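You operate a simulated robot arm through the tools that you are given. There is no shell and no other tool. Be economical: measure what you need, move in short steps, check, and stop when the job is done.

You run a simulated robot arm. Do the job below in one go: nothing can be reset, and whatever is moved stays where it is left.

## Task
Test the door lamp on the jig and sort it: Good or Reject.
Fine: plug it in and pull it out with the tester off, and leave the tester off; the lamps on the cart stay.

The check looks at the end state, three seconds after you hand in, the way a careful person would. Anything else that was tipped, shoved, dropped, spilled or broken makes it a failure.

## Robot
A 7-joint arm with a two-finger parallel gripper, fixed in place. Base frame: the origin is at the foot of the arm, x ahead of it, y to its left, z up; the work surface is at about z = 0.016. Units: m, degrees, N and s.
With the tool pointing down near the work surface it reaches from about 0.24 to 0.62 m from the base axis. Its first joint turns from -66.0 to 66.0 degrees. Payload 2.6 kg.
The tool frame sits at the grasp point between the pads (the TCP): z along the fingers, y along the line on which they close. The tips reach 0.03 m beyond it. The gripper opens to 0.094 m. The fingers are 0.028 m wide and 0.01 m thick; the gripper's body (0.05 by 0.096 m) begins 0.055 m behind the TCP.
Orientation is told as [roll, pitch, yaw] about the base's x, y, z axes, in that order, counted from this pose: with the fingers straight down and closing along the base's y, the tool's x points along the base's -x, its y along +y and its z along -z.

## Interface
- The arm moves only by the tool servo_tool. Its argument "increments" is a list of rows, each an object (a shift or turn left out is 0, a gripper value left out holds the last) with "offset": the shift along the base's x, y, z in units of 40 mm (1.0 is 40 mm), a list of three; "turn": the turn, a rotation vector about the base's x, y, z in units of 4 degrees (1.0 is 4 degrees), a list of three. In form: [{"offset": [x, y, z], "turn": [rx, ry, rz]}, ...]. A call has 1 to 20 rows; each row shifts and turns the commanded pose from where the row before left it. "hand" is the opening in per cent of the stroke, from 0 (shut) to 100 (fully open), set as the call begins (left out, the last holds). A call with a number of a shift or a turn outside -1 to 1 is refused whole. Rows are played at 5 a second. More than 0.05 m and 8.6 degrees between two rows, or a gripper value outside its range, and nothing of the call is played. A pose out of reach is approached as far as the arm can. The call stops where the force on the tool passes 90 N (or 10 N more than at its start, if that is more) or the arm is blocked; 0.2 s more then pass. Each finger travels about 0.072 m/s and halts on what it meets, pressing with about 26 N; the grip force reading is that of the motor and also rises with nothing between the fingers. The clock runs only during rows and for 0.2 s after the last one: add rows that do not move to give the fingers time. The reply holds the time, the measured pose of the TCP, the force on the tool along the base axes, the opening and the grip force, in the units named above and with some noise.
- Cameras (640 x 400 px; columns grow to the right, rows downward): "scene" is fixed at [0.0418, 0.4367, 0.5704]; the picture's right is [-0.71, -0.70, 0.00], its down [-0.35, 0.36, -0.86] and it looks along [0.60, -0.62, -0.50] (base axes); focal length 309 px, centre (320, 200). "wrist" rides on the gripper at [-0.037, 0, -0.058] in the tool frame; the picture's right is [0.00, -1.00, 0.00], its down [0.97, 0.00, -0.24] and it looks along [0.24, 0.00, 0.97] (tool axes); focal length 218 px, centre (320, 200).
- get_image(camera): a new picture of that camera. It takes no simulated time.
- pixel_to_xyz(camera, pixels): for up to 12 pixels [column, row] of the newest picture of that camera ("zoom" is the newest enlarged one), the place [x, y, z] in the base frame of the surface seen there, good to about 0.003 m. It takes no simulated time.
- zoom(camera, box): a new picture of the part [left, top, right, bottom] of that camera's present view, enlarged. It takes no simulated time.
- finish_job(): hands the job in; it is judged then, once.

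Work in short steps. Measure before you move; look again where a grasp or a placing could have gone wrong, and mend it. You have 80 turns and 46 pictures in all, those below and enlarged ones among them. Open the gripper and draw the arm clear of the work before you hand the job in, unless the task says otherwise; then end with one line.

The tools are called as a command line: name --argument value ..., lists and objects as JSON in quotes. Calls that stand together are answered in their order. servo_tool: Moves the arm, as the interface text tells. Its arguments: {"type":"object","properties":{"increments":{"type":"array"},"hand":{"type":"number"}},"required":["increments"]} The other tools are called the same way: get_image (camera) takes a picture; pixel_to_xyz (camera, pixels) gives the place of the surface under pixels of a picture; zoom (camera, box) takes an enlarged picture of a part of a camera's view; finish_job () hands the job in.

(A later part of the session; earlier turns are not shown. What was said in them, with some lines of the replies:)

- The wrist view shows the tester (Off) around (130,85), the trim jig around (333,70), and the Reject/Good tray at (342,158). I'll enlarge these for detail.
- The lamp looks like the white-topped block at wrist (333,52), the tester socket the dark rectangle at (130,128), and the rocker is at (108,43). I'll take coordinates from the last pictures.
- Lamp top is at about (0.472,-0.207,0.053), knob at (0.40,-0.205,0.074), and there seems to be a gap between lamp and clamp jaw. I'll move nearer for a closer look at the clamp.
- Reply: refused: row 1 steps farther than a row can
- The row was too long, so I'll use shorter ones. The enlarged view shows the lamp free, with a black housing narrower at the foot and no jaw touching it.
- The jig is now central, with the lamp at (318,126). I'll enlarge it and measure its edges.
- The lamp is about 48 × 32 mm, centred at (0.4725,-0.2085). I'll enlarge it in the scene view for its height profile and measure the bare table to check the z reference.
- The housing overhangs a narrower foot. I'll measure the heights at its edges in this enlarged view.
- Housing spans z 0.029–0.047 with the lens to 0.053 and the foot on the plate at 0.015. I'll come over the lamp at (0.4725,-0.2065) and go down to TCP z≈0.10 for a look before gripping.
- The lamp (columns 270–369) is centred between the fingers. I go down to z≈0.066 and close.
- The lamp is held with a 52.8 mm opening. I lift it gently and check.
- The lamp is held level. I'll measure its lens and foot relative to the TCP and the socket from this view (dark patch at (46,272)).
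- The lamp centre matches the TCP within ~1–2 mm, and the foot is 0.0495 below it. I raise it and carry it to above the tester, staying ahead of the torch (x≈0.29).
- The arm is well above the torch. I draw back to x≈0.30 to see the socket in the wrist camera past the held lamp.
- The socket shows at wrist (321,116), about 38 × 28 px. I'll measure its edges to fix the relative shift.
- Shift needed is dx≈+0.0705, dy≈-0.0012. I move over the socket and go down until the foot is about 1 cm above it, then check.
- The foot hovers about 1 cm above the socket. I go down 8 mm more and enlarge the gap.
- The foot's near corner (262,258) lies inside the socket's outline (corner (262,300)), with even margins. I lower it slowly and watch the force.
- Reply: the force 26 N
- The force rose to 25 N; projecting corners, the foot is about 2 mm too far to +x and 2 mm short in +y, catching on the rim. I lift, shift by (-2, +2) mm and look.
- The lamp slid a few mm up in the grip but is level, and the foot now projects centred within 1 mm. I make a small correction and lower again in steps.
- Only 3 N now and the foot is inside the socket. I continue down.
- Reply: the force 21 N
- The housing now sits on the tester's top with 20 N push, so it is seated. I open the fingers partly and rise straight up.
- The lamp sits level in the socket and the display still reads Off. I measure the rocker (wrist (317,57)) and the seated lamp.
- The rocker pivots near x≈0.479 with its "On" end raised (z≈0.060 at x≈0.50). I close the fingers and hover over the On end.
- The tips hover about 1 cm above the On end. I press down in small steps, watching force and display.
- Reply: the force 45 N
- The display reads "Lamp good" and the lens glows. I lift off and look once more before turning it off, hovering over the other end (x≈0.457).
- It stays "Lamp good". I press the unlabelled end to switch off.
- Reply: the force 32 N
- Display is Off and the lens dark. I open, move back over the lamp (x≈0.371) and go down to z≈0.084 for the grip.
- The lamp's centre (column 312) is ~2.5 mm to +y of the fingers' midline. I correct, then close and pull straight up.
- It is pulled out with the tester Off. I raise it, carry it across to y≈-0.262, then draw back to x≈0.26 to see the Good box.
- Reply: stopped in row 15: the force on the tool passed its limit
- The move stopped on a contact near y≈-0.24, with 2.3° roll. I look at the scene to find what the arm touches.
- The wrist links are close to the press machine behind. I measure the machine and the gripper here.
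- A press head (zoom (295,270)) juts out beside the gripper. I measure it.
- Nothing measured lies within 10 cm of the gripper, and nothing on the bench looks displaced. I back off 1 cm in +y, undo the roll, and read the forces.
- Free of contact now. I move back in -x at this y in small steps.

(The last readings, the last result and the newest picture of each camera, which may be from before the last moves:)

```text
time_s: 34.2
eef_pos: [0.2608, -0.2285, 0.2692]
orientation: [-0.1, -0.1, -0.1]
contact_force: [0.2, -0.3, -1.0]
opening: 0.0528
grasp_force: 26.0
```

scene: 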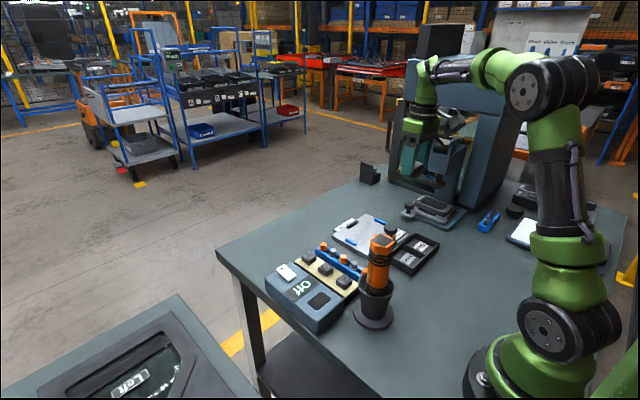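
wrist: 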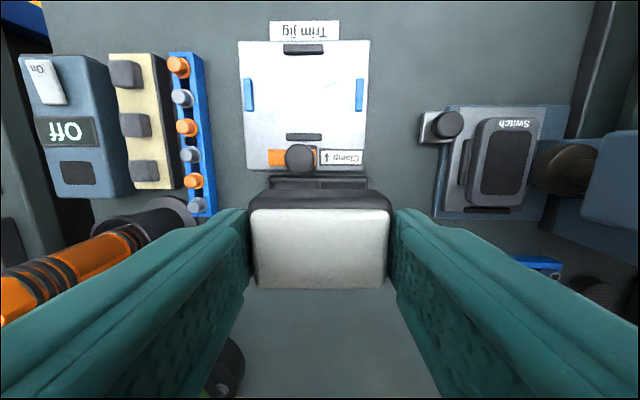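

The way is free here. I ease toward y≈-0.262 in small steps and read the force.

servo_tool --increments '[{"offset": [0, -0.25, 0]}, {"offset": [0, -0.25, 0]}, {"offset": [0, -0.2, 0]}, {}]'

get_image --camera "wrist"

```text
time_s: 35.2
eef_pos: [0.261, -0.2564, 0.2719]
orientation: [-0.1, 0.0, 0.0]
contact_force: [-0.3, 0.6, -0.5]
opening: 0.0528
grasp_force: 26.0
```

```text
7 pictures are left
```

wrist: 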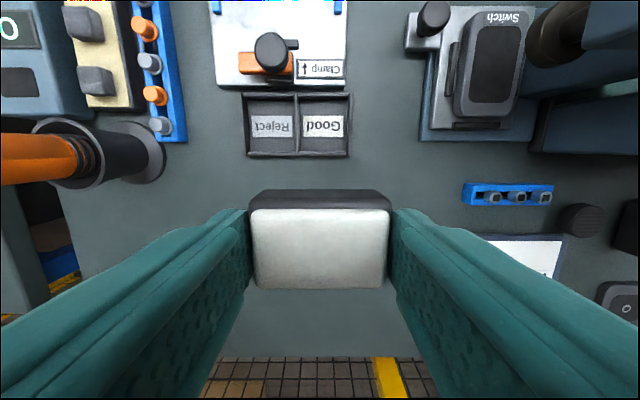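

No contact here, and the Good box is straight ahead at (324,125). I measure its inner edges and the lamp.

pixel_to_xyz --camera "wrist" --pixels '[[297, 130], [324, 130], [348, 130], [324, 96], [324, 106], [324, 145], [324, 154], [302, 140], [345, 140], [320, 215], [320, 284], [320, 250]]'

zoom --camera "wrist" --box '[230, 80, 390, 200]'

```text
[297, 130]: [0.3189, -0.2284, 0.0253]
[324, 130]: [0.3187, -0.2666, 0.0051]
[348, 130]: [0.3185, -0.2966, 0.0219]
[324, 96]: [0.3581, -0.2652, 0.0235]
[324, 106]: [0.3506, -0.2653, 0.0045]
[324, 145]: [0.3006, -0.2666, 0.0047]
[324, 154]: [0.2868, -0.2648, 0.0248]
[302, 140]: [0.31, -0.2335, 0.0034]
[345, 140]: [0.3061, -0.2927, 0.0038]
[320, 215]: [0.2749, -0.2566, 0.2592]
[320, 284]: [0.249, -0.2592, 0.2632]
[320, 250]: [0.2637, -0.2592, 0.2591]
```

```text
3.33 times, centred on (310, 140) of wrist
```

zoom: 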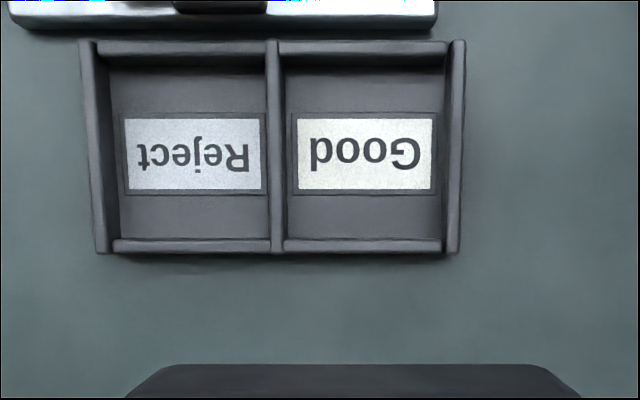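

Good box centre is (0.323,-0.2625), the lamp centre ~(0.2625,-0.2585): shift (+0.061,-0.004). I move there slowly in case of the earlier obstacle.

servo_tool --increments '[{"offset": [0.3, -0.05, 0]}, {"offset": [0.3, -0.05, 0]}, {"offset": [0.3, 0, 0]}, {"offset": [0.3, 0, 0]}, {"offset": [0.32, 0, 0]}, {}]'

servo_tool --increments '[{"offset": [0, 0, -0.6]}, {"offset": [0, 0, -0.6]}, {"offset": [0, 0, -0.6]}, {"offset": [0, 0, -0.6]}, {"offset": [0, 0, -0.6]}, {"offset": [0, 0, -0.6]}, {"offset": [0, 0, -0.6]}, {}]'

zoom --camera "scene" --box '[370, 200, 450, 280]'

```text
time_s: 36.6
eef_pos: [0.3195, -0.2601, 0.2705]
orientation: [-0.1, -0.1, 0.0]
contact_force: [-0.5, -0.5, -0.3]
opening: 0.0529
grasp_force: 25.8
```

```text
time_s: 38.4
eef_pos: [0.3211, -0.2621, 0.1024]
orientation: [-0.1, -0.2, 0.0]
contact_force: [-0.7, 0.5, 0.2]
opening: 0.0529
grasp_force: 26.3
```

```text
5.00 times, centred on (410, 240) of scene
```

zoom: 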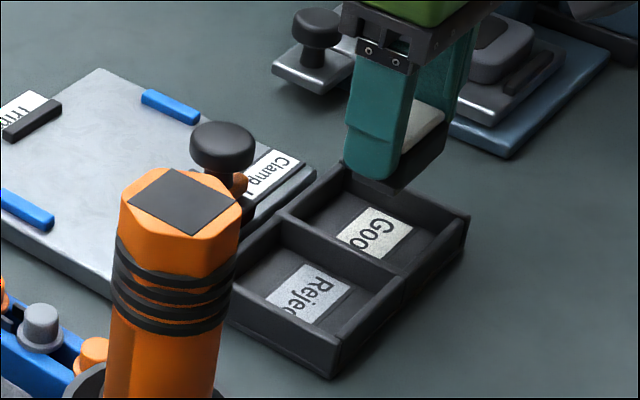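

The lamp hovers over the Good box with no contact. I go down to z≈0.059, with the fingertips just over the walls.

servo_tool --increments '[{"offset": [0, 0, -0.4]}, {"offset": [0, 0, -0.4]}, {"offset": [0, 0, -0.27]}, {}]'

zoom --camera "scene" --box '[380, 210, 440, 270]'

```text
time_s: 39.4
eef_pos: [0.3211, -0.2613, 0.0599]
orientation: [0.0, -0.1, -0.1]
contact_force: [1.2, -0.5, -0.3]
opening: 0.053
grasp_force: 26.4
```

```text
6.67 times, centred on (410, 240) of scene
```

zoom: 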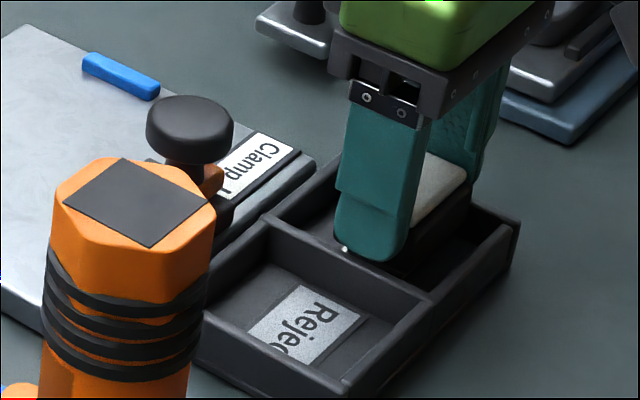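

The lamp is within the box and the tip is just above the divider. I lower 2 mm more, then open moderately.

servo_tool --increments '[{"offset": [0, 0, -0.05]}, {}]'

servo_tool --increments '[{}, {}]' --hand 72

servo_tool --increments '[{"offset": [0, 0, 0.4]}, {"offset": [0, 0, 0.9]}, {"offset": [0, 0, 0.9]}, {"offset": [0, 0, 0.9]}, {"offset": [0, 0, 0.9]}, {"offset": [0, 0.4, 0.5]}, {}]'

get_image --camera "scene"

zoom --camera "scene" --box '[370, 210, 450, 280]'

```text
time_s: 40.0
eef_pos: [0.3217, -0.2616, 0.0582]
orientation: [-0.1, -0.1, 0.0]
contact_force: [0.2, -0.8, -1.0]
opening: 0.0527
grasp_force: 26.2
```

```text
time_s: 40.6
eef_pos: [0.32, -0.261, 0.058]
orientation: [-0.1, -0.1, 0.0]
contact_force: [-0.3, 0.0, -0.1]
opening: 0.0676
grasp_force: 0.0
```

```text
time_s: 42.2
eef_pos: [0.3223, -0.2436, 0.2369]
orientation: [-0.2, -0.1, 0.0]
contact_force: [0.0, -0.8, 0.0]
opening: 0.0675
grasp_force: 0.1
```

```text
3 pictures are left
```

scene: 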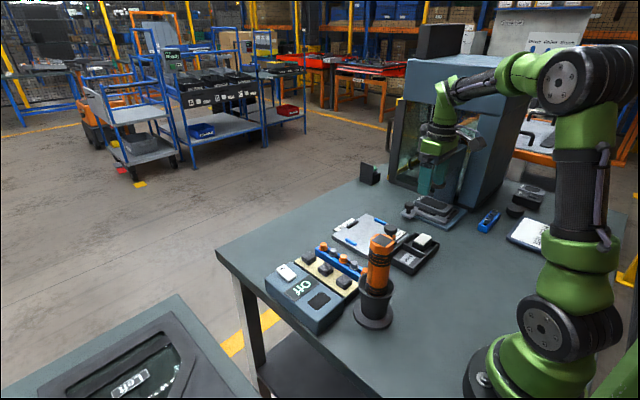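

```text
5.71 times, centred on (410, 245) of scene
```

zoom: 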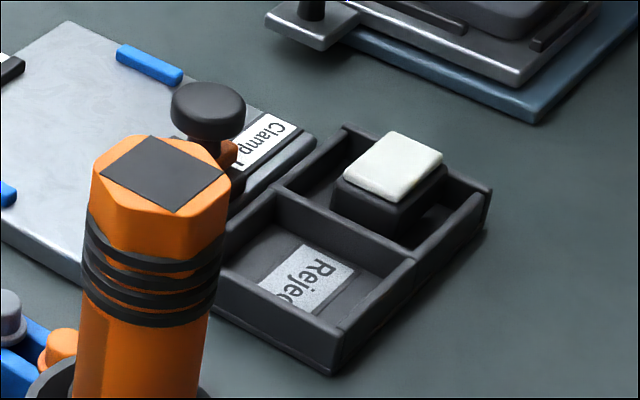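

The lamp stands level in the Good box, the tester reads Off, and everything else looks as at the start. I open fully and hand in.

servo_tool --increments '[{"offset": [0, 0.5, 0.5]}, {"offset": [0, 0.5, 0.5]}, {}]' --hand 100

finish_job

```text
time_s: 43.0
eef_pos: [0.3245, -0.2024, 0.2781]
orientation: [0.0, -0.1, -0.1]
contact_force: [0.0, -0.1, -0.4]
opening: 0.094
grasp_force: 0.1
```

```text
The job is handed in.
```

The door lamp tested good and is in the Good box; it was plugged in and pulled out with the tester off, and the tester is off now. While carrying it over, the arm stopped once on an unexplained force near the press; I found no cause, and nothing looked moved in the pictures.
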